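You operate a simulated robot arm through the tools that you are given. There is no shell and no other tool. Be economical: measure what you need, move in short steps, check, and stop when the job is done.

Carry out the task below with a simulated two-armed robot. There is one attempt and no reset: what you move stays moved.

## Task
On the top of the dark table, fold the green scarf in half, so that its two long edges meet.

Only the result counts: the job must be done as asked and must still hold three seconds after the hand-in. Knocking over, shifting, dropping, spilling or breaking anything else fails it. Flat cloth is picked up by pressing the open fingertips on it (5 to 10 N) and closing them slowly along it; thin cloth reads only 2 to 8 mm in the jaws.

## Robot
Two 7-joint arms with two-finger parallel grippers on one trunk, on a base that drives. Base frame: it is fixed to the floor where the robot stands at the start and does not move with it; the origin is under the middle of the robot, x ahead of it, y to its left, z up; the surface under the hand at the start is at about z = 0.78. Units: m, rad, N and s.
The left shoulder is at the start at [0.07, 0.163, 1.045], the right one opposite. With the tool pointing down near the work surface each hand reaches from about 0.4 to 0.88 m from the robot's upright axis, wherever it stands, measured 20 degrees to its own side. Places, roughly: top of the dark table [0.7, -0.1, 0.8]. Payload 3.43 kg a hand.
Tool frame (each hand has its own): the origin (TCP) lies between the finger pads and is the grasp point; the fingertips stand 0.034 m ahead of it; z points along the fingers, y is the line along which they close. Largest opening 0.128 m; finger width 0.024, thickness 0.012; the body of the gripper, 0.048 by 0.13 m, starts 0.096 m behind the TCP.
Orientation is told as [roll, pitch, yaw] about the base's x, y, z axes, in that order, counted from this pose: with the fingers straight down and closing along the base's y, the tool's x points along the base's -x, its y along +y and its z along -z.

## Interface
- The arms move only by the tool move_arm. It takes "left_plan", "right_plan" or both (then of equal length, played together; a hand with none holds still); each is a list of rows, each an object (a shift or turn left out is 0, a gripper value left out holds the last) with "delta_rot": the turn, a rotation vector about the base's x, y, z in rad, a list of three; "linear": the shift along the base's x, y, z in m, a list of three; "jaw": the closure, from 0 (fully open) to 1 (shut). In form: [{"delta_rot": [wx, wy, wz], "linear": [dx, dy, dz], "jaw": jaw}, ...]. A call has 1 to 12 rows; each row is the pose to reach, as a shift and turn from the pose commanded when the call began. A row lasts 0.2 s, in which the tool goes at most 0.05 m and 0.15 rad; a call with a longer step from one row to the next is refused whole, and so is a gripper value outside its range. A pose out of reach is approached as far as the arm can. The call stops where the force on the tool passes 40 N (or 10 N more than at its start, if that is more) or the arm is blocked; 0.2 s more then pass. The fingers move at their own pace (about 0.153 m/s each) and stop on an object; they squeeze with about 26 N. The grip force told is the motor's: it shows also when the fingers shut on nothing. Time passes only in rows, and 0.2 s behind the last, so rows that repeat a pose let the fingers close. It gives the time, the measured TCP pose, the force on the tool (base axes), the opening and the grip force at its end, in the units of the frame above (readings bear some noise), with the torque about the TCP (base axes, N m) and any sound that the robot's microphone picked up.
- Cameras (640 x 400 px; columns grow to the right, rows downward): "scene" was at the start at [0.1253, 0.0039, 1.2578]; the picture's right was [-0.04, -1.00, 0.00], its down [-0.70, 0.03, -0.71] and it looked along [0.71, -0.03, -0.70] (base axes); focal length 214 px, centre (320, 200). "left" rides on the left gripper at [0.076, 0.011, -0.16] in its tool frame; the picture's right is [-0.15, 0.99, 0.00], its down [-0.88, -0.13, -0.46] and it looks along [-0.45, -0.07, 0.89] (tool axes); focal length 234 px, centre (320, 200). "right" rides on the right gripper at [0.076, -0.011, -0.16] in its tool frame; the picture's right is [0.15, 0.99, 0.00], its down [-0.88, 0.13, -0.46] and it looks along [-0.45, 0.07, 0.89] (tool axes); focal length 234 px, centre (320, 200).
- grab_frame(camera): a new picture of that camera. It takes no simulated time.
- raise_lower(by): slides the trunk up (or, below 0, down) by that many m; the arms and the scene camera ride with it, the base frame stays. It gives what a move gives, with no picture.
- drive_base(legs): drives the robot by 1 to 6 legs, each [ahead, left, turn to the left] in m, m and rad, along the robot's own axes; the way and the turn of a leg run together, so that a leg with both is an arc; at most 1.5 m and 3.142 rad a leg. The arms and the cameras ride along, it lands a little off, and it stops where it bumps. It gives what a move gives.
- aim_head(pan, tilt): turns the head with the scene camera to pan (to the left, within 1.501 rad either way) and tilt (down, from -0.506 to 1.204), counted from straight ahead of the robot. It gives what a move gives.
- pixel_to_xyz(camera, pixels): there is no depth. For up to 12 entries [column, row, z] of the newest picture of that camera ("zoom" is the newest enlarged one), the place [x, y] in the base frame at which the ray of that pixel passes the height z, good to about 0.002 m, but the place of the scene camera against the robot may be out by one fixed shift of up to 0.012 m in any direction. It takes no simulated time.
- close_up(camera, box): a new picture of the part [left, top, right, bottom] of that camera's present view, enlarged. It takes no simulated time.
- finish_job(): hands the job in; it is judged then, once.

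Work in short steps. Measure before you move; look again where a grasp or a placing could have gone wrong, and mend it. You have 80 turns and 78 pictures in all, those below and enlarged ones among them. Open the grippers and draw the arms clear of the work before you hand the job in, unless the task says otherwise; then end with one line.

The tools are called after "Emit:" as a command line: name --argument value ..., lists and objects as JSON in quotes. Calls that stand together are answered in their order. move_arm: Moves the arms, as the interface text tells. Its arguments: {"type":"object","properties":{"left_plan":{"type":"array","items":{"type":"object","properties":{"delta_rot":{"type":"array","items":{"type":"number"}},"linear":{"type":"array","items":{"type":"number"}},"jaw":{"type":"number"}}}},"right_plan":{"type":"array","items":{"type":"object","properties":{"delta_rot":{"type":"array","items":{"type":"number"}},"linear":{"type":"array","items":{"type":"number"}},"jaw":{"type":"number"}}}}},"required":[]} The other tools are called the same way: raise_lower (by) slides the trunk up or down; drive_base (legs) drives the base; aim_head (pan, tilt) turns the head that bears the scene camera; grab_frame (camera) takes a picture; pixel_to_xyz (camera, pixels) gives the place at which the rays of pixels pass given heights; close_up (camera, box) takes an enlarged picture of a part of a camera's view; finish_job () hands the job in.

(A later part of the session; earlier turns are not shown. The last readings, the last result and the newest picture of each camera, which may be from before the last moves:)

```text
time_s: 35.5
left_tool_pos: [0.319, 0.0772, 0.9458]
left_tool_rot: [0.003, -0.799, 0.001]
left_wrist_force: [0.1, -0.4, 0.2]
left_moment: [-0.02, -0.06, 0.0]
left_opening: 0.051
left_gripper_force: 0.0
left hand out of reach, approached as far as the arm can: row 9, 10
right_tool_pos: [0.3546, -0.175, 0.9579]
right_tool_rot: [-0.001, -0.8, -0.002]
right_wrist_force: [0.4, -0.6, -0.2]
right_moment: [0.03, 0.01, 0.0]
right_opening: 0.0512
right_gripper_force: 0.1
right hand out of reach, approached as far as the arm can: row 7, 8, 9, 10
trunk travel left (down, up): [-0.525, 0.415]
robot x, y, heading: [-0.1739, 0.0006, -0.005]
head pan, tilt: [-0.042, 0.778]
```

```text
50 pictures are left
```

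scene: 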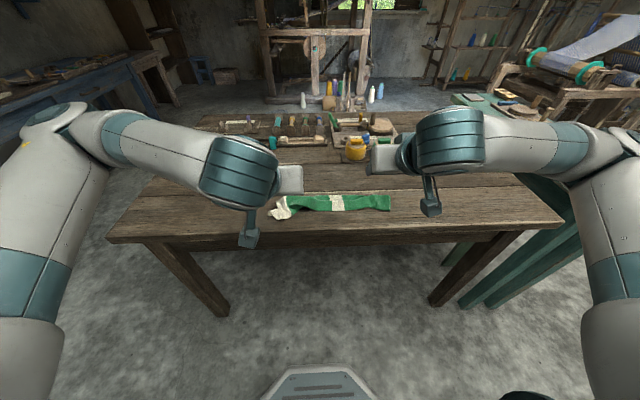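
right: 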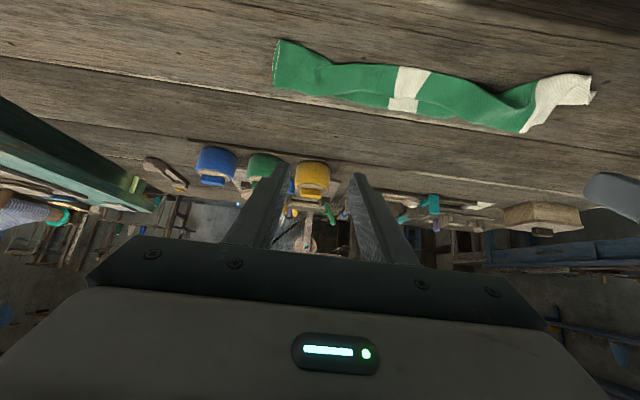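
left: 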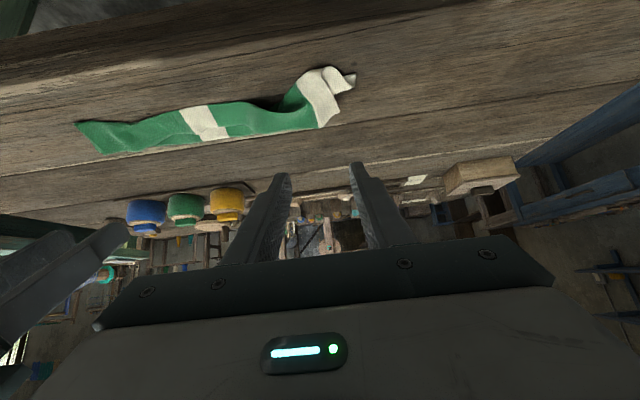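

There is some twist at the left end. I turn the hands back upright and clear of the view to inspect it.

Emit:
move_arm --left_plan '[{"linear": [0, 0.02, 0.01], "delta_rot": [0, 0.14, 0]}, {"linear": [0, 0.04, 0.02], "delta_rot": [0, 0.28, 0]}, {"linear": [0, 0.06, 0.03], "delta_rot": [0, 0.42, 0]}, {"linear": [0, 0.08, 0.04], "delta_rot": [0, 0.56, 0]}, {"linear": [0, 0.1, 0.05], "delta_rot": [0, 0.7, 0]}, {"linear": [0, 0.12, 0.06], "delta_rot": [0, 0.8, 0]}, {"linear": [0, 0.12, 0.06], "delta_rot": [0, 0.8, 0]}]' --right_plan '[{"linear": [0, -0.02, 0.01], "delta_rot": [0, 0.14, 0]}, {"linear": [0, -0.04, 0.02], "delta_rot": [0, 0.28, 0]}, {"linear": [0, -0.06, 0.03], "delta_rot": [0, 0.42, 0]}, {"linear": [0, -0.08, 0.04], "delta_rot": [0, 0.56, 0]}, {"linear": [0, -0.1, 0.05], "delta_rot": [0, 0.7, 0]}, {"linear": [0, -0.12, 0.06], "delta_rot": [0, 0.8, 0]}, {"linear": [0, -0.12, 0.06], "delta_rot": [0, 0.8, 0]}]'

Emit:
close_up --camera "scene" --box '[250, 170, 410, 240]'

Emit:
grab_frame --camera "left"

Emit:
grab_frame --camera "right"

```text
time_s: 37.1
left_tool_pos: [0.3206, 0.1991, 1.005]
left_tool_rot: [0.001, 0.003, -0.002]
left_wrist_force: [0.3, 0.1, 0.6]
left_moment: [0.0, 0.0, 0.02]
left_opening: 0.051
left_gripper_force: 0.0
right_tool_pos: [0.3589, -0.2966, 1.0145]
right_tool_rot: [0.0, 0.001, -0.001]
right_wrist_force: [0.2, -0.1, 0.5]
right_moment: [0.01, -0.02, 0.0]
right_opening: 0.0513
right_gripper_force: 0.1
trunk travel left (down, up): [-0.525, 0.415]
robot x, y, heading: [-0.1768, 0.0002, -0.009]
head pan, tilt: [-0.042, 0.778]
```

```text
4.00 times, centred on (330, 205) of scene
```

zoom: 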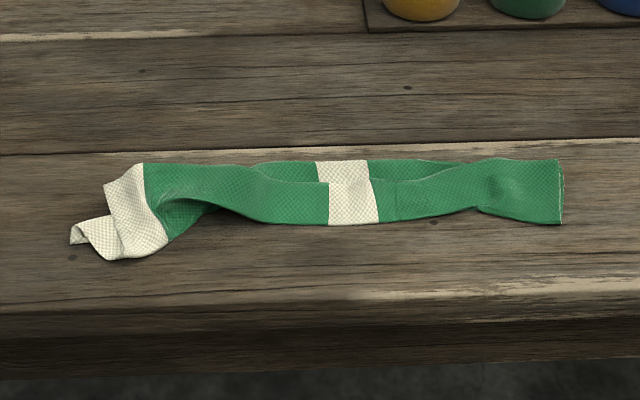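

```text
48 pictures are left
```

left: 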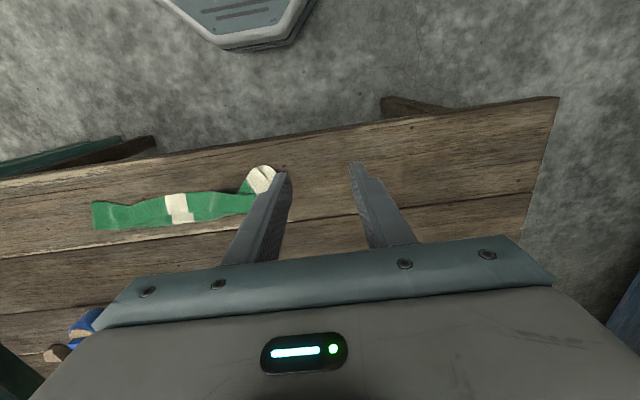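

```text
47 pictures are left
```

right: 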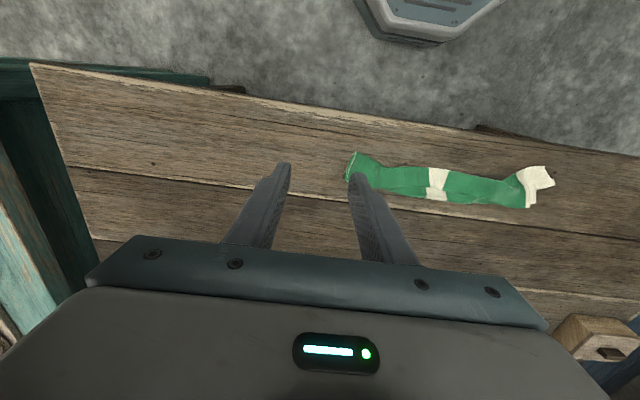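

The right end looks well folded; the left end is twisted. I measure the outline and bring the left camera over the left end.

Emit:
pixel_to_xyz --camera "zoom" --pixels '[[560, 160, 0.785], [562, 223, 0.785], [478, 206, 0.785], [345, 160, 0.785], [350, 223, 0.785], [138, 165, 0.785], [110, 260, 0.785], [72, 240, 0.785], [320, 390, 0.75]]'

Emit:
move_arm --left_plan '[{"linear": [0.04, -0.02, 0]}, {"linear": [0.08, -0.03, 0]}, {"linear": [0.12, -0.05, 0]}, {"linear": [0.16, -0.07, 0]}, {"linear": [0.19, -0.08, 0]}]'

Emit:
grab_frame --camera "left"

```text
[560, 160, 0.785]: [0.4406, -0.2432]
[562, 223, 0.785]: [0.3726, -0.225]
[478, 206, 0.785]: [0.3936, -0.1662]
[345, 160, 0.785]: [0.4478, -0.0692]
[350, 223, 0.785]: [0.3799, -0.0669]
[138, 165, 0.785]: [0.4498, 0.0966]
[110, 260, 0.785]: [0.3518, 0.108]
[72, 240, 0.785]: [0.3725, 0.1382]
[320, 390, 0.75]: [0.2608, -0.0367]
```

```text
time_s: 38.3
left_tool_pos: [0.5118, 0.1173, 1.0026]
left_tool_rot: [-0.002, 0.001, 0.0]
left_wrist_force: [-0.3, 0.0, 0.3]
left_moment: [0.01, 0.01, 0.0]
left_opening: 0.0514
left_gripper_force: 0.1
right_tool_pos: [0.3581, -0.2948, 1.0151]
right_tool_rot: [0.0, -0.001, -0.001]
right_wrist_force: [0.8, 0.2, -0.5]
right_moment: [0.02, 0.03, -0.01]
right_opening: 0.0513
right_gripper_force: 0.1
trunk travel left (down, up): [-0.525, 0.415]
robot x, y, heading: [-0.1779, -0.0026, 0.002]
head pan, tilt: [-0.042, 0.778]
```

```text
46 pictures are left
```

left: 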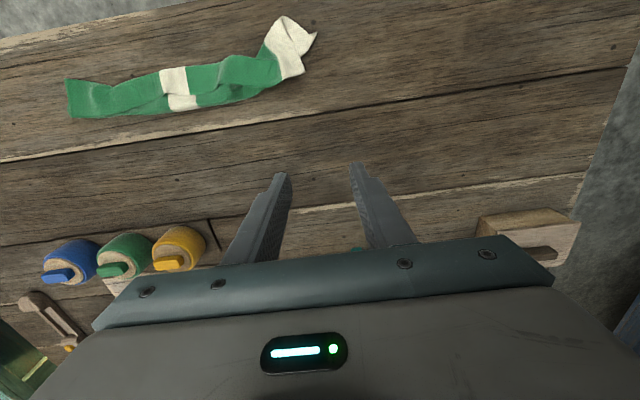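

Emit:
close_up --camera "left" --box '[50, 0, 340, 140]'

```text
2.21 times, centred on (195, 70) of left
```

zoom: 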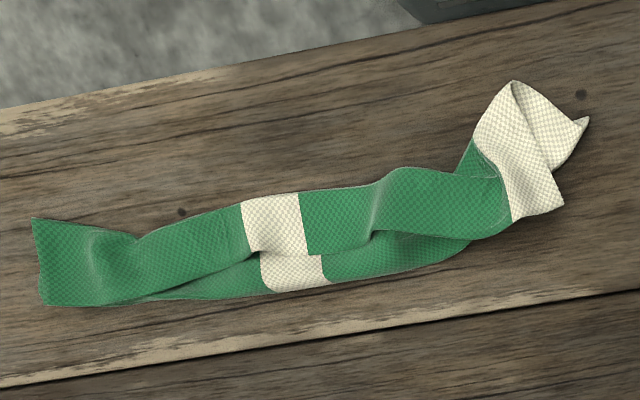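

The middle shows a seam that I need to understand. I bring the left camera closer over the scarf.

Emit:
move_arm --left_plan '[{"linear": [-0.02, -0.03, -0.02]}, {"linear": [-0.04, -0.05, -0.05]}, {"linear": [-0.06, -0.05, -0.08]}, {"linear": [-0.06, -0.05, -0.1]}]'

Emit:
grab_frame --camera "left"

```text
time_s: 39.3
left_tool_pos: [0.4512, 0.0684, 0.9026]
left_tool_rot: [-0.001, 0.001, 0.001]
left_wrist_force: [-0.3, -0.2, -1.1]
left_moment: [-0.02, -0.03, -0.05]
left_opening: 0.0515
left_gripper_force: 0.0
right_tool_pos: [0.3589, -0.2965, 1.0141]
right_tool_rot: [-0.001, -0.001, -0.001]
right_wrist_force: [0.5, -0.5, 1.3]
right_moment: [0.01, 0.04, -0.02]
right_opening: 0.0512
right_gripper_force: 0.1
trunk travel left (down, up): [-0.525, 0.415]
robot x, y, heading: [-0.1744, -0.0029, -0.005]
head pan, tilt: [-0.042, 0.778]
```

```text
44 pictures are left
```

left: 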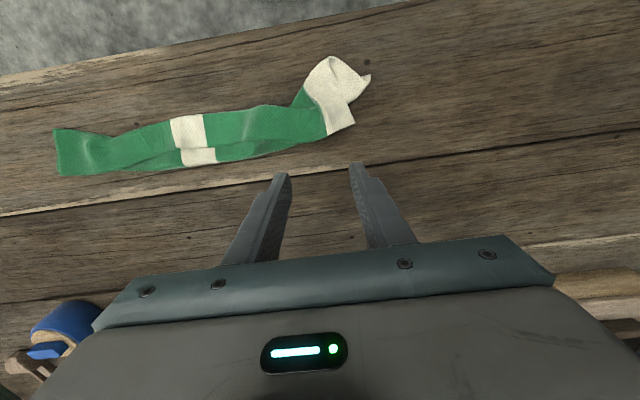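

Emit:
close_up --camera "left" --box '[230, 40, 390, 150]'

Emit:
close_up --camera "left" --box '[40, 100, 260, 190]'

```text
3.64 times, centred on (310, 95) of left
```

zoom: 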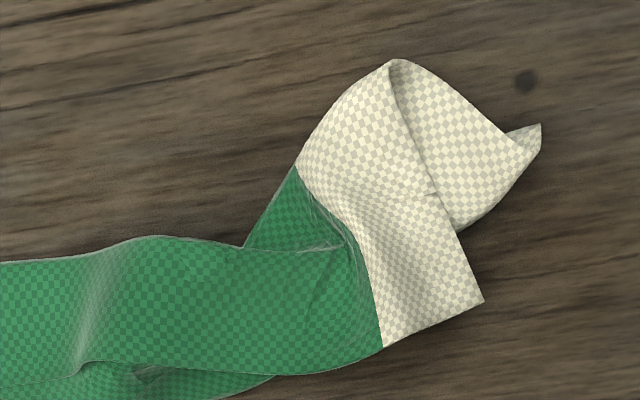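

```text
2.91 times, centred on (150, 145) of left
```

zoom: 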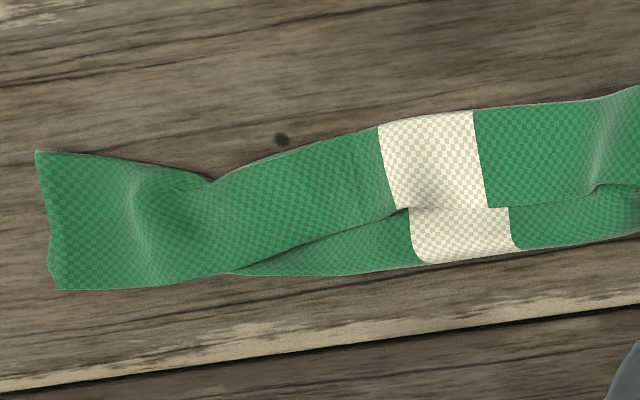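

My reading: the left hand dragged the flap too far toward −x on its way out, and the pinch ridge fell over at the left end. I take a low view from the near side with the left camera (hand pitched) to see which layer's edge lies where.

Emit:
move_arm --left_plan '[{"linear": [-0.02, 0, 0.01], "delta_rot": [0, -0.13, 0]}, {"linear": [-0.04, 0, 0.015], "delta_rot": [0, -0.26, 0]}, {"linear": [-0.06, 0, 0.015], "delta_rot": [0, -0.39, 0]}, {"linear": [-0.08, 0, 0.01], "delta_rot": [0, -0.52, 0]}, {"linear": [-0.1, 0, 0.005], "delta_rot": [0, -0.65, 0]}, {"linear": [-0.115, 0, 0.0], "delta_rot": [0, -0.78, 0]}, {"linear": [-0.115, 0, 0.0], "delta_rot": [0, -0.78, 0]}]'

Emit:
close_up --camera "left" --box '[200, 20, 440, 170]'

Emit:
close_up --camera "left" --box '[0, 20, 240, 170]'

```text
time_s: 40.9
left_tool_pos: [0.3356, 0.0705, 0.9049]
left_tool_rot: [0.001, -0.78, 0.0]
left_wrist_force: [-0.6, 0.2, 0.1]
left_moment: [-0.01, 0.01, -0.02]
left_opening: 0.0514
left_gripper_force: 0.1
right_tool_pos: [0.358, -0.2953, 1.0143]
right_tool_rot: [-0.001, -0.001, -0.001]
right_wrist_force: [-0.9, 0.2, 0.6]
right_moment: [-0.01, 0.0, -0.03]
right_opening: 0.0508
right_gripper_force: 0.1
trunk travel left (down, up): [-0.525, 0.415]
robot x, y, heading: [-0.1734, -0.0017, -0.004]
head pan, tilt: [-0.042, 0.778]
```

```text
2.67 times, centred on (320, 95) of left
```

zoom: 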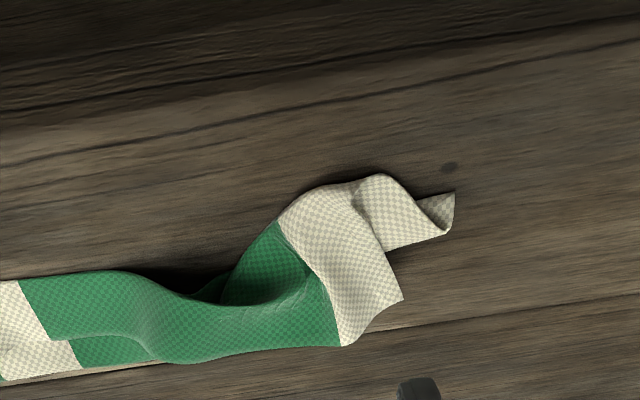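

```text
2.67 times, centred on (120, 95) of left
```

zoom: 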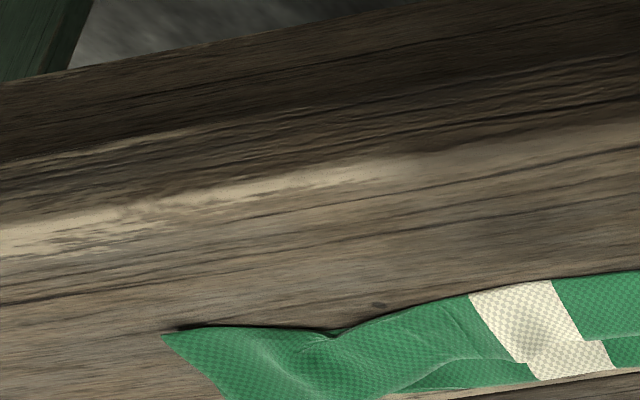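

The twisted left end is the old pinch ridge fallen over. I locate its points: peak (342,86), corner (371,93), white/green boundary (305,102) and B's lower side (344,114).

Emit:
grab_frame --camera "left"

Emit:
pixel_to_xyz --camera "left" --pixels '[[342, 86, 0.785], [371, 93, 0.785], [305, 102, 0.785], [344, 114, 0.785], [351, 132, 0.785], [328, 149, 0.785], [275, 132, 0.785]]'

```text
39 pictures are left
```

left: 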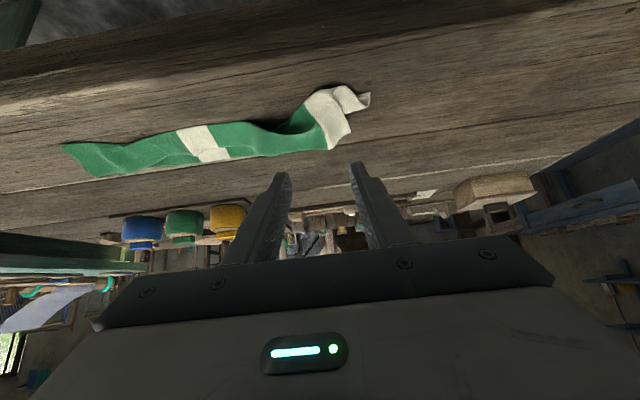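

```text
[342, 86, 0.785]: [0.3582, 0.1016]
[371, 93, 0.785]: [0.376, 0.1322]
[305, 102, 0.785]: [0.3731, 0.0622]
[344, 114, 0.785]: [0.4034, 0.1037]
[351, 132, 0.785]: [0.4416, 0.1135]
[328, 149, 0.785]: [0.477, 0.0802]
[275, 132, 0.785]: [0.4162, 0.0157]
```

The layering is unclear, so rather than guess I will regrip the left ridge and lift it to see. I bring the left hand upright over (0.37, 0.105) with about 60 mm opening.

Emit:
move_arm --left_plan '[{"linear": [0.005, 0.01, 0.01], "delta_rot": [0, 0.14, 0], "jaw": 0.53}, {"linear": [0.01, 0.02, 0.02], "delta_rot": [0, 0.28, 0]}, {"linear": [0.02, 0.03, 0.02], "delta_rot": [0, 0.42, 0]}, {"linear": [0.03, 0.0345, 0.01], "delta_rot": [0, 0.56, 0]}, {"linear": [0.034, 0.0345, 0.0], "delta_rot": [0, 0.7, 0]}, {"linear": [0.034, 0.0345, -0.02], "delta_rot": [0, 0.78, 0]}, {"linear": [0.034, 0.0345, -0.045], "delta_rot": [0, 0.78, 0]}, {"linear": [0.034, 0.0345, -0.045], "delta_rot": [0, 0.78, 0]}]'

Emit:
grab_frame --camera "left"

```text
time_s: 42.7
left_tool_pos: [0.3704, 0.1021, 0.8596]
left_tool_rot: [0.001, 0.001, -0.003]
left_wrist_force: [-0.6, 0.6, 0.5]
left_moment: [0.03, 0.03, -0.01]
left_opening: 0.06
left_gripper_force: 0.0
right_tool_pos: [0.3573, -0.2966, 1.0157]
right_tool_rot: [0.0, 0.0, -0.002]
right_wrist_force: [0.2, 0.2, 1.0]
right_moment: [0.0, -0.01, -0.02]
right_opening: 0.0512
right_gripper_force: 0.0
trunk travel left (down, up): [-0.525, 0.415]
robot x, y, heading: [-0.1768, -0.0015, -0.004]
head pan, tilt: [-0.042, 0.778]
```

```text
38 pictures are left
```

left: 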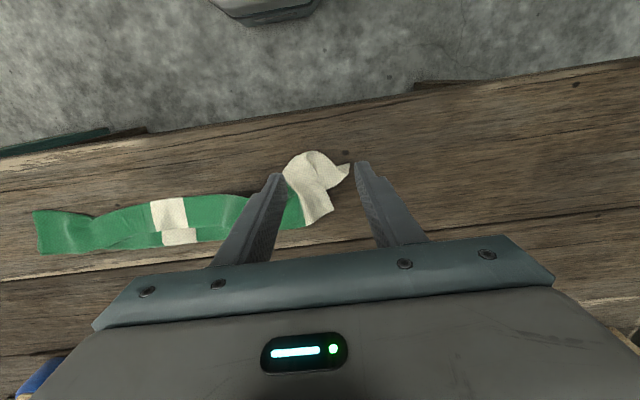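

The tips straddle the white end ((275,175) to (360,165)). I lower to touch, close slowly and see what is held.

Emit:
move_arm --left_plan '[{"linear": [0, 0, -0.02]}, {"linear": [0, 0, -0.038]}, {"linear": [0, 0, -0.0445]}, {"linear": [0, 0, -0.0445], "jaw": 0.57}, {"linear": [0, 0, -0.0445], "jaw": 0.62}, {"linear": [0, 0, -0.0445], "jaw": 0.67}, {"linear": [0, 0, -0.0445], "jaw": 0.72}, {"linear": [0, 0, -0.0445], "jaw": 0.77}, {"linear": [0, 0, -0.0445], "jaw": 0.82}, {"linear": [0, 0, -0.0445], "jaw": 0.88}, {"linear": [0, 0, -0.0445], "jaw": 1.0}, {"linear": [0, 0, -0.0445], "jaw": 1.0}]'

Emit:
close_up --camera "left" --box '[200, 100, 400, 225]'

```text
time_s: 45.3
left_tool_pos: [0.37, 0.1022, 0.815]
left_tool_rot: [0.0, 0.0, -0.002]
left_wrist_force: [0.0, -0.4, 8.5]
left_moment: [-0.04, -0.09, 0.01]
left_opening: 0.0037
left_gripper_force: 26.1
right_tool_pos: [0.358, -0.2957, 1.0155]
right_tool_rot: [0.0, -0.001, -0.002]
right_wrist_force: [-0.8, -0.7, 0.9]
right_moment: [0.03, 0.02, -0.02]
right_opening: 0.051
right_gripper_force: 0.0
trunk travel left (down, up): [-0.525, 0.415]
robot x, y, heading: [-0.175, 0.0006, -0.005]
head pan, tilt: [-0.042, 0.778]
```

```text
3.20 times, centred on (300, 162) of left
```

zoom: 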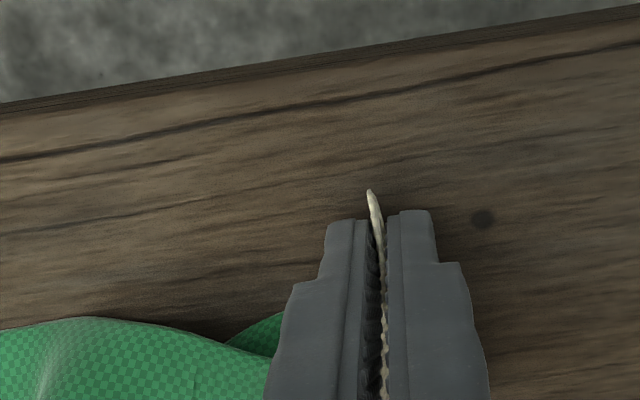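

It holds 3.7 mm of cloth. I lift the left hand 0.22 m to let the left part unroll, and look from the scene camera.

Emit:
move_arm --left_plan '[{"linear": [0, 0, 0.03]}, {"linear": [0, 0, 0.06]}, {"linear": [0.02, 0.01, 0.09]}, {"linear": [0.04, 0.02, 0.12]}, {"linear": [0.06, 0.02, 0.15]}, {"linear": [0.06, 0.02, 0.18]}, {"linear": [0.06, 0.02, 0.21]}, {"linear": [0.06, 0.02, 0.22]}, {"linear": [0.06, 0.02, 0.22]}]'

Emit:
close_up --camera "scene" --box '[220, 110, 420, 235]'

Emit:
grab_frame --camera "right"

```text
time_s: 47.3
left_tool_pos: [0.4289, 0.1234, 1.0353]
left_tool_rot: [0.0, 0.0, -0.003]
left_wrist_force: [-0.7, 0.1, 0.6]
left_moment: [0.0, 0.01, -0.02]
left_opening: 0.0037
left_gripper_force: 26.2
right_tool_pos: [0.3583, -0.2951, 1.0161]
right_tool_rot: [0.0, 0.0, -0.002]
right_wrist_force: [-0.3, 0.9, -0.1]
right_moment: [0.01, -0.02, -0.01]
right_opening: 0.0512
right_gripper_force: 0.1
trunk travel left (down, up): [-0.525, 0.415]
robot x, y, heading: [-0.1741, -0.0008, -0.0]
head pan, tilt: [-0.042, 0.778]
```

```text
3.20 times, centred on (320, 172) of scene
```

zoom: 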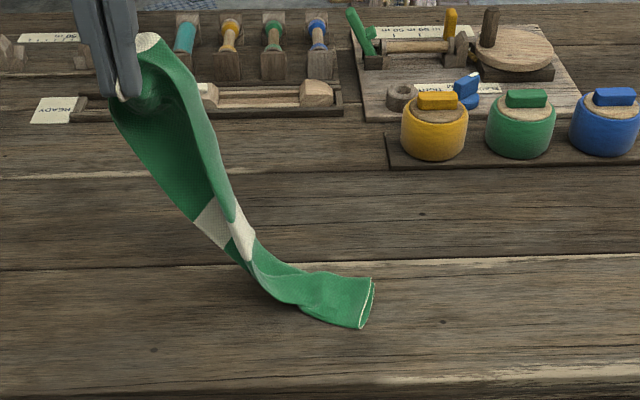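

```text
35 pictures are left
```

right: 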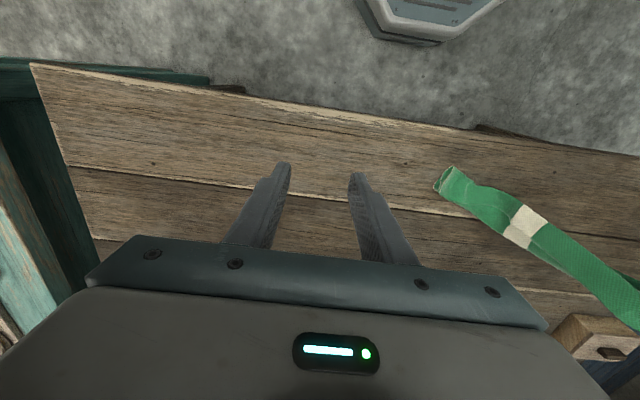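

The scarf hangs as a trough from its left end. I zoom on the right end to see which side its crease is.

Emit:
close_up --camera "right" --box '[420, 150, 580, 250]'

Emit:
close_up --camera "scene" --box '[240, 110, 350, 220]'

```text
4.00 times, centred on (500, 200) of right
```

zoom: 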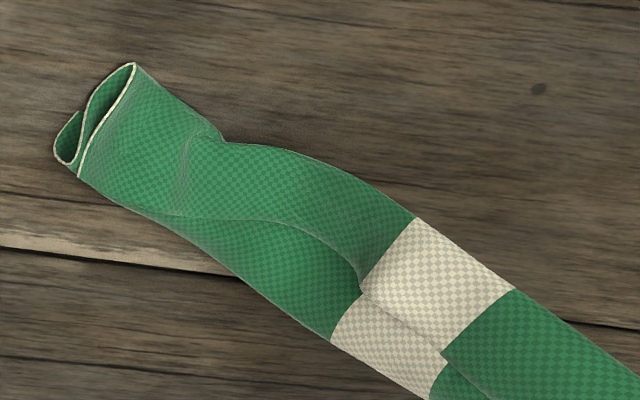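

```text
3.64 times, centred on (295, 165) of scene
```

zoom: 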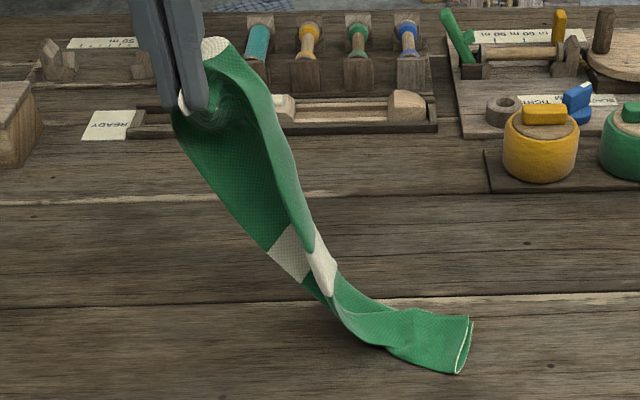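

Now it is clear: the right end shows a Z-fold (three layers), with the flap's edge curled back on top. I lift the left hand further so the scarf hangs free and unrolls.

Emit:
move_arm --left_plan '[{"linear": [0.01, -0.02, 0.03]}, {"linear": [0.02, -0.04, 0.06]}, {"linear": [0.03, -0.06, 0.09]}, {"linear": [0.04, -0.08, 0.12]}, {"linear": [0.05, -0.1, 0.15]}, {"linear": [0.05, -0.1, 0.18]}, {"linear": [0.05, -0.1, 0.2]}, {"linear": [0.05, -0.1, 0.2]}, {"linear": [0.05, -0.1, 0.2]}, {"linear": [0.05, -0.1, 0.2]}]'

Emit:
grab_frame --camera "scene"

Emit:
grab_frame --camera "right"

```text
time_s: 49.5
left_tool_pos: [0.4791, 0.0236, 1.2358]
left_tool_rot: [0.0, 0.0, -0.001]
left_wrist_force: [-0.6, 0.1, -0.1]
left_moment: [0.0, 0.05, 0.03]
left_opening: 0.0036
left_gripper_force: 26.2
right_tool_pos: [0.3588, -0.2947, 1.0154]
right_tool_rot: [0.0, -0.001, -0.001]
right_wrist_force: [0.1, 0.3, 0.3]
right_moment: [-0.01, -0.01, 0.01]
right_opening: 0.0513
right_gripper_force: 0.1
trunk travel left (down, up): [-0.525, 0.415]
robot x, y, heading: [-0.1732, 0.0004, -0.001]
head pan, tilt: [-0.042, 0.778]
```

```text
32 pictures are left
```

scene: 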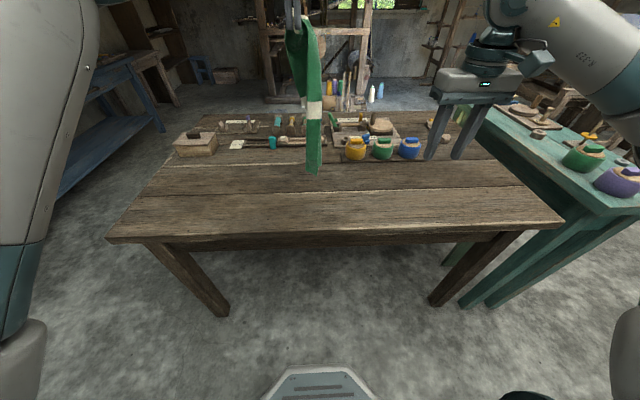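

```text
31 pictures are left
```

right: 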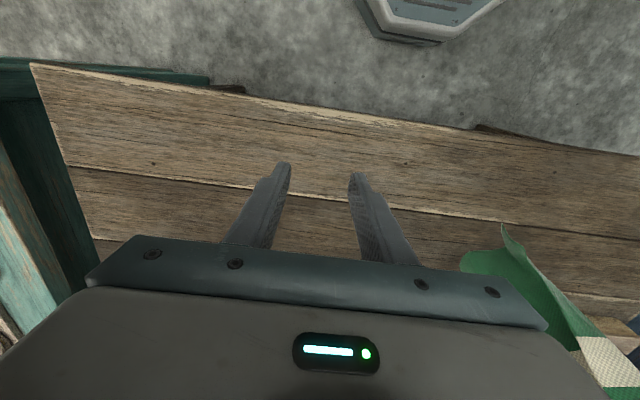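

Emit:
close_up --camera "scene" --box '[255, 0, 375, 190]'

Emit:
close_up --camera "right" --box '[440, 210, 640, 400]'

```text
2.11 times, centred on (315, 95) of scene
```

zoom: 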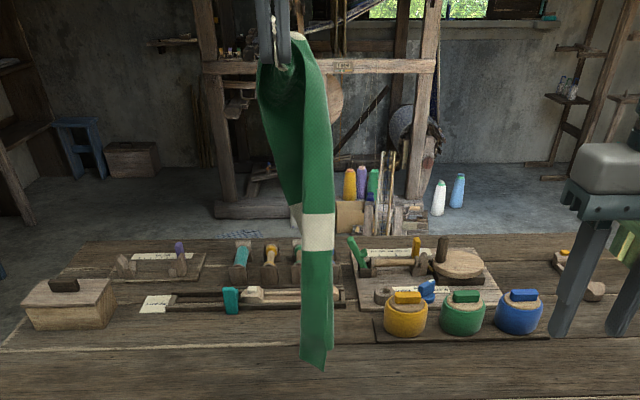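

```text
2.11 times, centred on (540, 305) of right
```

zoom: 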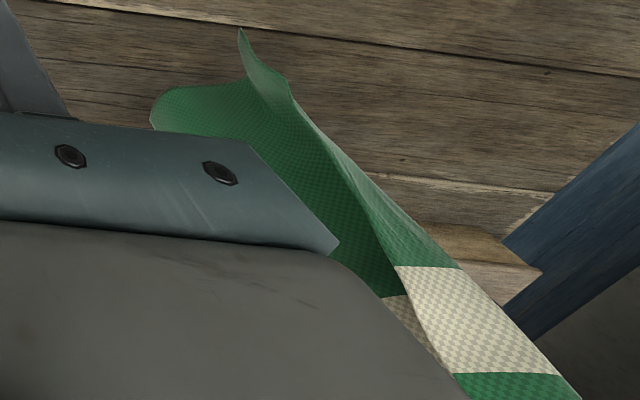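

Hanging free, the scarf has unrolled into an open trough facing −y. I will lay it back down by landing its right end near y = −0.15 and sweeping the left hand toward +y while lowering. First I shift over there and lower until it just touches, moving the right hand aside.

Emit:
move_arm --left_plan '[{"linear": [0, -0.035, 0]}, {"linear": [0, -0.07, 0]}, {"linear": [0, -0.105, 0]}, {"linear": [0, -0.14, -0.01]}, {"linear": [0, -0.17, -0.02]}, {"linear": [0, -0.17, -0.03]}, {"linear": [0, -0.17, -0.035]}, {"linear": [0, -0.17, -0.035]}]' --right_plan '[{"linear": [-0.01, -0.03, 0]}, {"linear": [-0.02, -0.06, 0]}, {"linear": [-0.03, -0.09, 0]}, {"linear": [-0.03, -0.12, 0]}, {"linear": [-0.03, -0.12, 0]}, {"linear": [-0.03, -0.12, 0]}, {"linear": [-0.03, -0.12, 0]}, {"linear": [-0.03, -0.12, 0]}]'

Emit:
close_up --camera "scene" --box '[270, 20, 470, 220]'

```text
time_s: 51.5
left_tool_pos: [0.4626, -0.1031, 1.1838]
left_tool_rot: [-0.028, 0.033, 0.042]
left_wrist_force: [-0.2, 1.1, 0.1]
left_moment: [0.01, 0.02, -0.01]
left_opening: 0.0035
left_gripper_force: 26.0
left hand out of reach, approached as far as the arm can: row 1, 2, 3, 4, 5, 6, 7, 8
right_tool_pos: [0.3272, -0.4144, 1.0149]
right_tool_rot: [0.0, 0.001, -0.002]
right_wrist_force: [-1.0, 0.2, 0.2]
right_moment: [0.0, 0.0, 0.02]
right_opening: 0.0511
right_gripper_force: 0.0
trunk travel left (down, up): [-0.525, 0.415]
robot x, y, heading: [-0.1761, 0.002, 0.0]
head pan, tilt: [-0.042, 0.778]
stopped in row 8 (left hand): the arm was blocked; the commanded pose is now the measured one
```

```text
2.00 times, centred on (370, 120) of scene
```

zoom: 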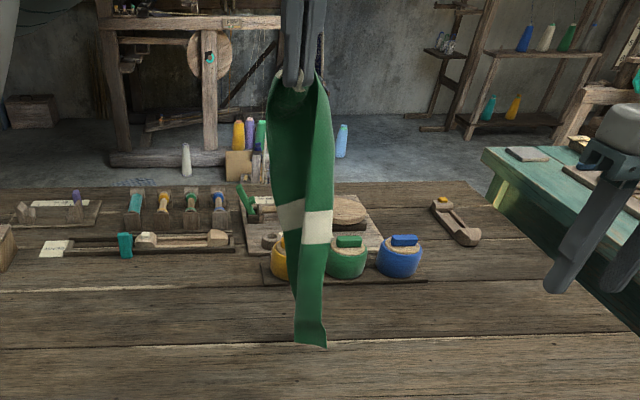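

The left arm stopped at its sideways limit (y −0.10), which is good enough. I now sweep it in an arc toward +y and down, laying the scarf out.

Emit:
move_arm --left_plan '[{"linear": [0, 0.0455, -0.003]}, {"linear": [0, 0.09, -0.012]}, {"linear": [0, 0.135, -0.026]}, {"linear": [0, 0.18, -0.0465]}, {"linear": [0, 0.221, -0.071]}, {"linear": [0, 0.259, -0.102]}, {"linear": [0, 0.29, -0.135]}, {"linear": [0, 0.318, -0.173]}, {"linear": [0, 0.342, -0.212]}, {"linear": [0, 0.361, -0.256]}, {"linear": [0, 0.372, -0.3]}, {"linear": [0, 0.379, -0.345]}]'

Emit:
grab_frame --camera "scene"

```text
time_s: 54.1
left_tool_pos: [0.4623, 0.2707, 0.837]
left_tool_rot: [-0.024, 0.029, 0.037]
left_wrist_force: [0.3, -0.4, -0.4]
left_moment: [-0.02, 0.02, -0.02]
left_opening: 0.0035
left_gripper_force: 26.2
right_tool_pos: [0.3274, -0.4126, 1.0152]
right_tool_rot: [0.0, 0.0, -0.001]
right_wrist_force: [0.0, 0.7, 0.8]
right_moment: [0.0, -0.02, 0.02]
right_opening: 0.0513
right_gripper_force: 0.1
trunk travel left (down, up): [-0.525, 0.415]
robot x, y, heading: [-0.178, -0.0025, -0.001]
head pan, tilt: [-0.042, 0.778]
```

```text
27 pictures are left
```

scene: 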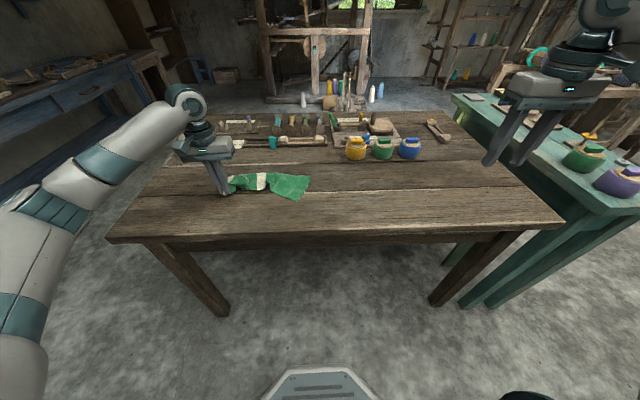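

Emit:
close_up --camera "scene" --box '[190, 150, 330, 220]'

Emit:
close_up --camera "left" --box '[0, 40, 360, 265]'

Emit:
pixel_to_xyz --camera "scene" --pixels '[[297, 200, 0.78], [311, 176, 0.78], [232, 190, 0.78], [260, 190, 0.78], [257, 172, 0.78], [108, 240, 0.78], [555, 226, 0.78]]'

```text
4.57 times, centred on (260, 185) of scene
```

zoom: 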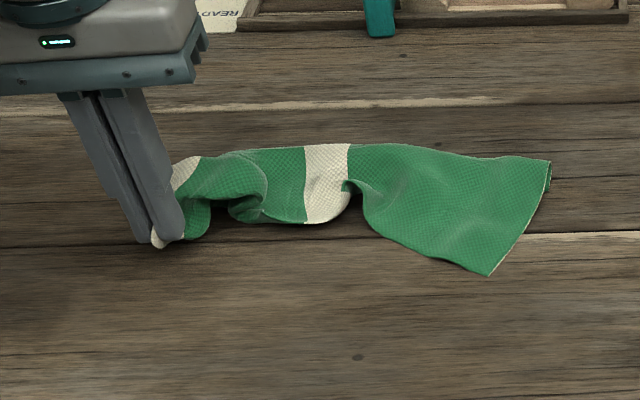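

```text
1.78 times, centred on (180, 152) of left
```

zoom: 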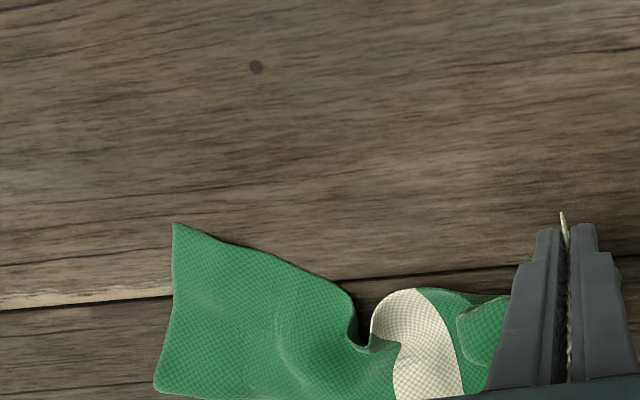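

```text
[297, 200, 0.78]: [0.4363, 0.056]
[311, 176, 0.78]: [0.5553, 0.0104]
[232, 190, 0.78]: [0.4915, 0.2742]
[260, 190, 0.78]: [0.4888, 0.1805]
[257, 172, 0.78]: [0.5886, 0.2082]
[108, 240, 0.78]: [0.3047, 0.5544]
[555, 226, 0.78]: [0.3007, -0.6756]
```

The right end is now flat and fully open; the left half is slack and bunched. I pull the left hand +y by 0.12 at low height to straighten it.

Emit:
move_arm --left_plan '[{"linear": [0, 0.02, -0.005]}, {"linear": [0, 0.04, -0.01]}, {"linear": [0, 0.06, -0.012]}, {"linear": [0, 0.08, -0.012]}, {"linear": [0, 0.1, -0.012]}, {"linear": [0, 0.12, -0.012]}, {"linear": [0, 0.12, -0.012]}]'

Emit:
close_up --camera "scene" --box '[150, 140, 330, 230]'

```text
time_s: 55.7
left_tool_pos: [0.4611, 0.3939, 0.8273]
left_tool_rot: [-0.024, 0.028, 0.038]
left_wrist_force: [0.8, -0.8, 0.6]
left_moment: [0.04, -0.01, 0.04]
left_opening: 0.0036
left_gripper_force: 25.9
right_tool_pos: [0.3279, -0.4152, 1.0158]
right_tool_rot: [0.001, 0.002, -0.001]
right_wrist_force: [-0.1, 0.0, -0.8]
right_moment: [0.01, 0.02, 0.02]
right_opening: 0.0513
right_gripper_force: 0.1
trunk travel left (down, up): [-0.525, 0.415]
robot x, y, heading: [-0.1782, -0.0007, -0.004]
head pan, tilt: [-0.042, 0.778]
```

```text
3.56 times, centred on (240, 185) of scene
```

zoom: 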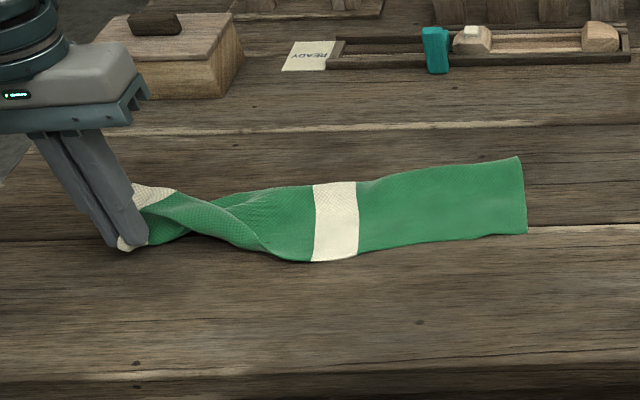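

Two thirds of the scarf is now flat. I open the left hand widely and lift straight up, then look at the end.

Emit:
move_arm --left_plan '[{"linear": [0, 0, -0.005], "jaw": 0.9}, {"linear": [0, 0, -0.005], "jaw": 0.7}, {"linear": [0, 0, -0.005], "jaw": 0.5}, {"linear": [0, 0, 0.02]}, {"linear": [0, 0, 0.06]}, {"linear": [-0.03, 0, 0.1]}, {"linear": [-0.07, 0, 0.12]}]'

Emit:
grab_frame --camera "left"

Emit:
close_up --camera "scene" --box '[150, 140, 330, 230]'

```text
time_s: 57.3
left_tool_pos: [0.3905, 0.3935, 0.9478]
left_tool_rot: [-0.024, 0.029, 0.039]
left_wrist_force: [0.4, -0.6, 0.1]
left_moment: [0.03, -0.04, -0.01]
left_opening: 0.064
left_gripper_force: 0.0
right_tool_pos: [0.327, -0.4143, 1.0162]
right_tool_rot: [0.0, 0.0, -0.002]
right_wrist_force: [0.3, -0.4, -0.1]
right_moment: [-0.02, 0.0, 0.01]
right_opening: 0.0512
right_gripper_force: 0.1
trunk travel left (down, up): [-0.525, 0.415]
robot x, y, heading: [-0.176, 0.003, -0.001]
head pan, tilt: [-0.042, 0.778]
```

```text
23 pictures are left
```

left: 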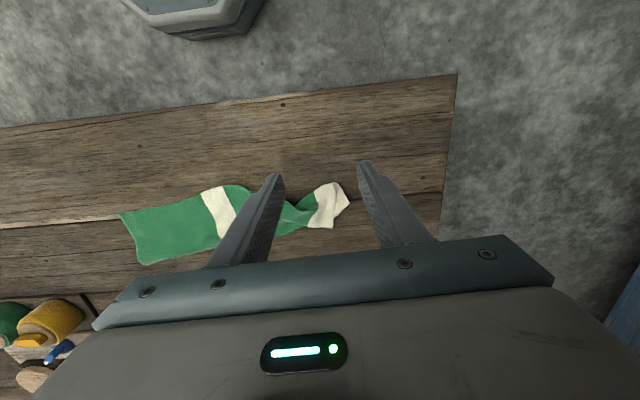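

```text
3.56 times, centred on (240, 185) of scene
```

zoom: 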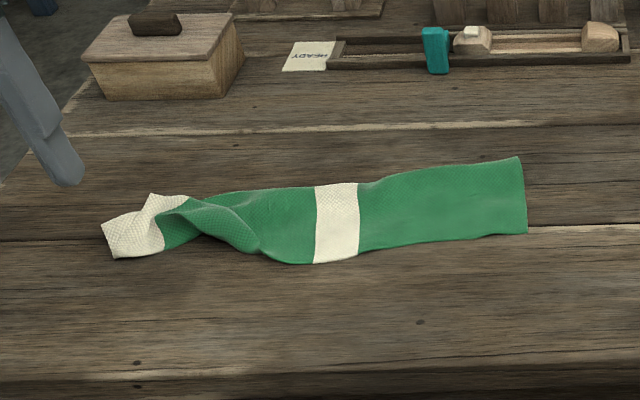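

The left end is still folded over on itself. I zoom in to judge a local fix.

Emit:
close_up --camera "left" --box '[110, 165, 370, 275]'

Emit:
close_up --camera "scene" --box '[170, 185, 240, 220]'

```text
2.46 times, centred on (240, 220) of left
```

zoom: 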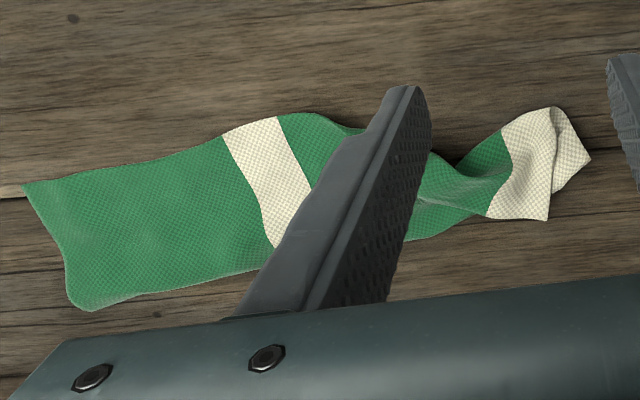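

```text
9.14 times, centred on (205, 202) of scene
```

zoom: 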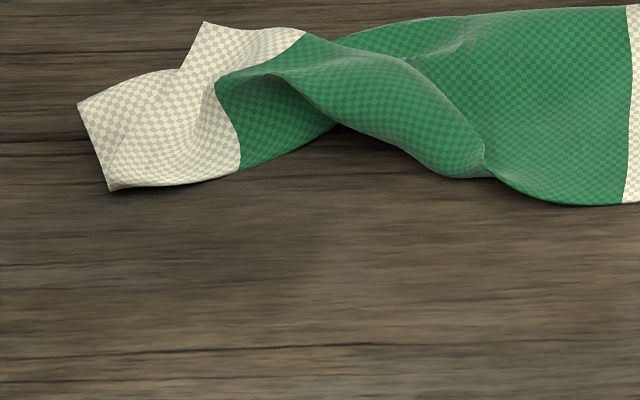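

The left end is twisted; hanging it from the right end should undo that. I move the right hand over the flat right end (about (0.51, 0.10)), keeping it high during the traverse.

Emit:
move_arm --right_plan '[{"linear": [0.015, 0.045, 0]}, {"linear": [0.03, 0.09, 0]}, {"linear": [0.045, 0.135, 0]}, {"linear": [0.06, 0.18, 0]}, {"linear": [0.075, 0.225, -0.01]}, {"linear": [0.09, 0.27, -0.02]}, {"linear": [0.105, 0.315, -0.03]}, {"linear": [0.12, 0.36, -0.04]}, {"linear": [0.135, 0.405, -0.05]}, {"linear": [0.15, 0.45, -0.06]}, {"linear": [0.165, 0.49, -0.08]}, {"linear": [0.173, 0.515, -0.1]}]' --left_plan '[{"linear": [-0.005, 0.01, 0]}, {"linear": [-0.01, 0.02, 0]}, {"linear": [-0.02, 0.03, 0]}, {"linear": [-0.03, 0.04, 0.01]}, {"linear": [-0.04, 0.05, 0.02]}, {"linear": [-0.04, 0.06, 0.03]}, {"linear": [-0.04, 0.07, 0.04]}, {"linear": [-0.04, 0.08, 0.05]}, {"linear": [-0.04, 0.08, 0.05]}, {"linear": [-0.04, 0.08, 0.05]}, {"linear": [-0.04, 0.08, 0.05]}, {"linear": [-0.04, 0.08, 0.05]}]'

Emit:
grab_frame --camera "right"

```text
time_s: 59.9
left_tool_pos: [0.3503, 0.4745, 0.9955]
left_tool_rot: [-0.026, 0.029, 0.038]
left_wrist_force: [0.1, 0.0, 0.0]
left_moment: [0.0, 0.0, 0.01]
left_opening: 0.064
left_gripper_force: 0.0
right_tool_pos: [0.499, 0.0982, 0.9144]
right_tool_rot: [0.0, 0.0, -0.003]
right_wrist_force: [0.0, 0.9, -0.5]
right_moment: [0.01, -0.01, 0.03]
right_opening: 0.0513
right_gripper_force: 0.0
trunk travel left (down, up): [-0.525, 0.415]
robot x, y, heading: [-0.1721, 0.0003, -0.006]
head pan, tilt: [-0.042, 0.778]
```

```text
19 pictures are left
```

right: 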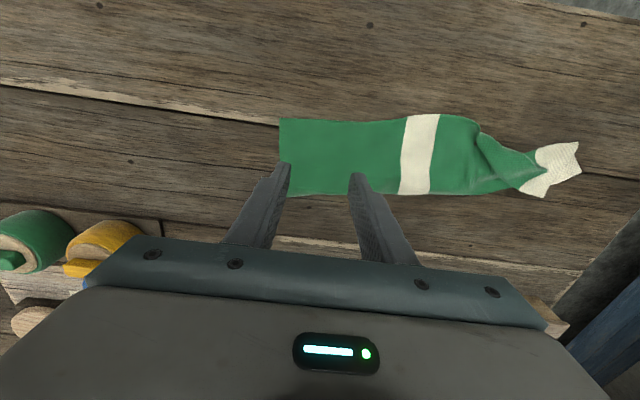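

I measure the right-end corners (279,120) and (287,196).

Emit:
pixel_to_xyz --camera "right" --pixels '[[279, 120, 0.782], [283, 155, 0.782], [287, 196, 0.782], [405, 118, 0.782], [400, 192, 0.782], [580, 150, 0.782], [545, 196, 0.782]]'

```text
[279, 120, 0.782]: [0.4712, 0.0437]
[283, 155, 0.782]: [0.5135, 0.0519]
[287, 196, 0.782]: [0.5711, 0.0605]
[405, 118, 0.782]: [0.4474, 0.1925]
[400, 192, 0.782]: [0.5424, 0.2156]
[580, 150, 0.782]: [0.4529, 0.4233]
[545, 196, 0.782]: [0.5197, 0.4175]
```

The right end is only 0.10 m wide, so about 0.05 m is tucked under at its rounded far side; the near edge is a single free layer. I pinch the near-right corner at (0.474, 0.085) with the right hand, so that everything else can hang free. I lower to contact first.

Emit:
move_arm --right_plan '[{"linear": [-0.025, -0.013, -0.03]}, {"linear": [-0.025, -0.013, -0.06]}, {"linear": [-0.025, -0.013, -0.09]}, {"linear": [-0.025, -0.013, -0.0975]}, {"linear": [-0.025, -0.013, -0.0985]}, {"linear": [-0.025, -0.013, -0.0985]}]'

```text
time_s: 61.3
left_tool_pos: [0.3508, 0.4721, 0.996]
left_tool_rot: [-0.025, 0.029, 0.039]
left_wrist_force: [-0.3, 0.2, -0.1]
left_moment: [0.01, -0.03, -0.04]
left_opening: 0.0641
left_gripper_force: 0.0
right_tool_pos: [0.4745, 0.0874, 0.8159]
right_tool_rot: [0.0, -0.001, -0.002]
right_wrist_force: [0.3, -1.0, 0.2]
right_moment: [0.0, -0.01, -0.02]
right_opening: 0.0512
right_gripper_force: 0.1
trunk travel left (down, up): [-0.525, 0.415]
robot x, y, heading: [-0.1755, 0.0014, -0.001]
head pan, tilt: [-0.042, 0.778]
```

No force yet; I press 1.5 mm more and close slowly.

Emit:
move_arm --right_plan '[{"linear": [0, 0, -0.0015]}, {"linear": [0, 0, -0.0018]}, {"linear": [0, 0, -0.0018], "jaw": 0.63}, {"linear": [0, 0, -0.0018], "jaw": 0.66}, {"linear": [0, 0, -0.0018], "jaw": 0.69}, {"linear": [0, 0, -0.0018], "jaw": 0.72}, {"linear": [0, 0, -0.0018], "jaw": 0.75}, {"linear": [0, 0, -0.0018], "jaw": 0.78}, {"linear": [0, 0, -0.0018], "jaw": 0.81}, {"linear": [0, 0, -0.0018], "jaw": 0.84}, {"linear": [0, 0, -0.0018], "jaw": 0.87}, {"linear": [0, 0, -0.0018], "jaw": 0.9}]'

Emit:
move_arm --right_plan '[{"jaw": 0.93}, {"jaw": 1.0}, {"jaw": 1.0}, {"jaw": 1.0}]'

```text
time_s: 63.9
left_tool_pos: [0.3487, 0.4734, 0.9969]
left_tool_rot: [-0.025, 0.03, 0.037]
left_wrist_force: [0.0, -0.1, -0.2]
left_moment: [-0.02, 0.0, 0.01]
left_opening: 0.0642
left_gripper_force: 0.1
right_tool_pos: [0.4741, 0.0882, 0.8149]
right_tool_rot: [0.001, 0.0, -0.003]
right_wrist_force: [-0.1, 0.7, 9.5]
right_moment: [-0.02, -0.03, -0.02]
right_opening: 0.0118
right_gripper_force: 0.2
trunk travel left (down, up): [-0.525, 0.415]
robot x, y, heading: [-0.1785, -0.0009, 0.004]
head pan, tilt: [-0.042, 0.778]
```

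```text
time_s: 64.9
left_tool_pos: [0.3491, 0.4728, 0.9969]
left_tool_rot: [-0.026, 0.03, 0.037]
left_wrist_force: [0.5, 0.2, -0.4]
left_moment: [-0.04, 0.0, -0.03]
left_opening: 0.0641
left_gripper_force: 0.0
right_tool_pos: [0.4732, 0.087, 0.8162]
right_tool_rot: [0.001, -0.001, -0.001]
right_wrist_force: [-0.4, -0.7, 9.5]
right_moment: [0.02, -0.06, -0.01]
right_opening: 0.0028
right_gripper_force: 26.0
trunk travel left (down, up): [-0.525, 0.415]
robot x, y, heading: [-0.1753, -0.0017, 0.002]
head pan, tilt: [-0.042, 0.778]
```

The right hand holds a 2.8 mm pinch. I lift it high so the scarf hangs freely and untwists.

Emit:
move_arm --right_plan '[{"linear": [0, -0.005, 0.035]}, {"linear": [0, -0.01, 0.07]}, {"linear": [0, -0.015, 0.11]}, {"linear": [0, -0.02, 0.15]}, {"linear": [0, -0.025, 0.19]}, {"linear": [0, -0.03, 0.23]}, {"linear": [0, -0.035, 0.27]}, {"linear": [0, -0.04, 0.31]}, {"linear": [0, -0.045, 0.35]}, {"linear": [0, -0.05, 0.39]}, {"linear": [0, -0.05, 0.42]}, {"linear": [0, -0.05, 0.44]}]'

Emit:
move_arm --right_plan '[{}, {}, {}, {}, {}]'

Emit:
close_up --camera "scene" --box '[160, 0, 480, 200]'

```text
time_s: 67.5
left_tool_pos: [0.3489, 0.472, 0.9985]
left_tool_rot: [-0.025, 0.028, 0.038]
left_wrist_force: [0.2, 0.8, -0.1]
left_moment: [0.0, -0.06, 0.0]
left_opening: 0.0641
left_gripper_force: 0.1
right_tool_pos: [0.4517, 0.0314, 1.2408]
right_tool_rot: [0.001, -0.003, 0.002]
right_wrist_force: [-0.9, -0.7, 0.8]
right_moment: [0.0, -0.07, -0.01]
right_opening: 0.0026
right_gripper_force: 25.9
right hand out of reach, approached as far as the arm can: row 11, 12
trunk travel left (down, up): [-0.525, 0.415]
robot x, y, heading: [-0.1759, -0.0006, -0.003]
head pan, tilt: [-0.042, 0.778]
```

```text
time_s: 68.7
left_tool_pos: [0.3504, 0.474, 0.9965]
left_tool_rot: [-0.024, 0.029, 0.041]
left_wrist_force: [-0.6, 0.1, 0.0]
left_moment: [0.03, 0.0, -0.02]
left_opening: 0.0638
left_gripper_force: 0.1
right_tool_pos: [0.4547, 0.0347, 1.2383]
right_tool_rot: [-0.002, 0.001, -0.002]
right_wrist_force: [-0.1, -0.5, 0.4]
right_moment: [-0.02, 0.02, -0.03]
right_opening: 0.0023
right_gripper_force: 25.6
trunk travel left (down, up): [-0.525, 0.415]
robot x, y, heading: [-0.1763, -0.0003, -0.002]
head pan, tilt: [-0.042, 0.778]
```

```text
2.00 times, centred on (320, 100) of scene
```

zoom: 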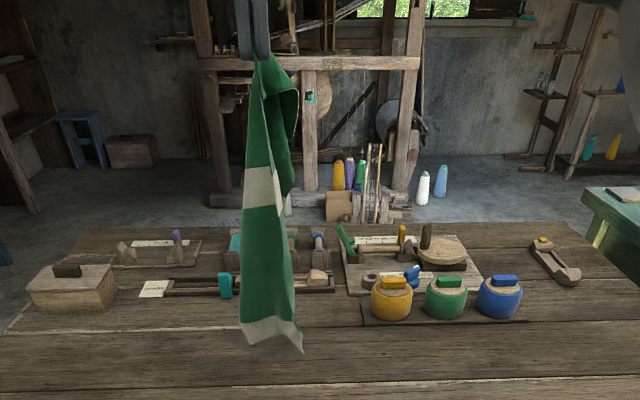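

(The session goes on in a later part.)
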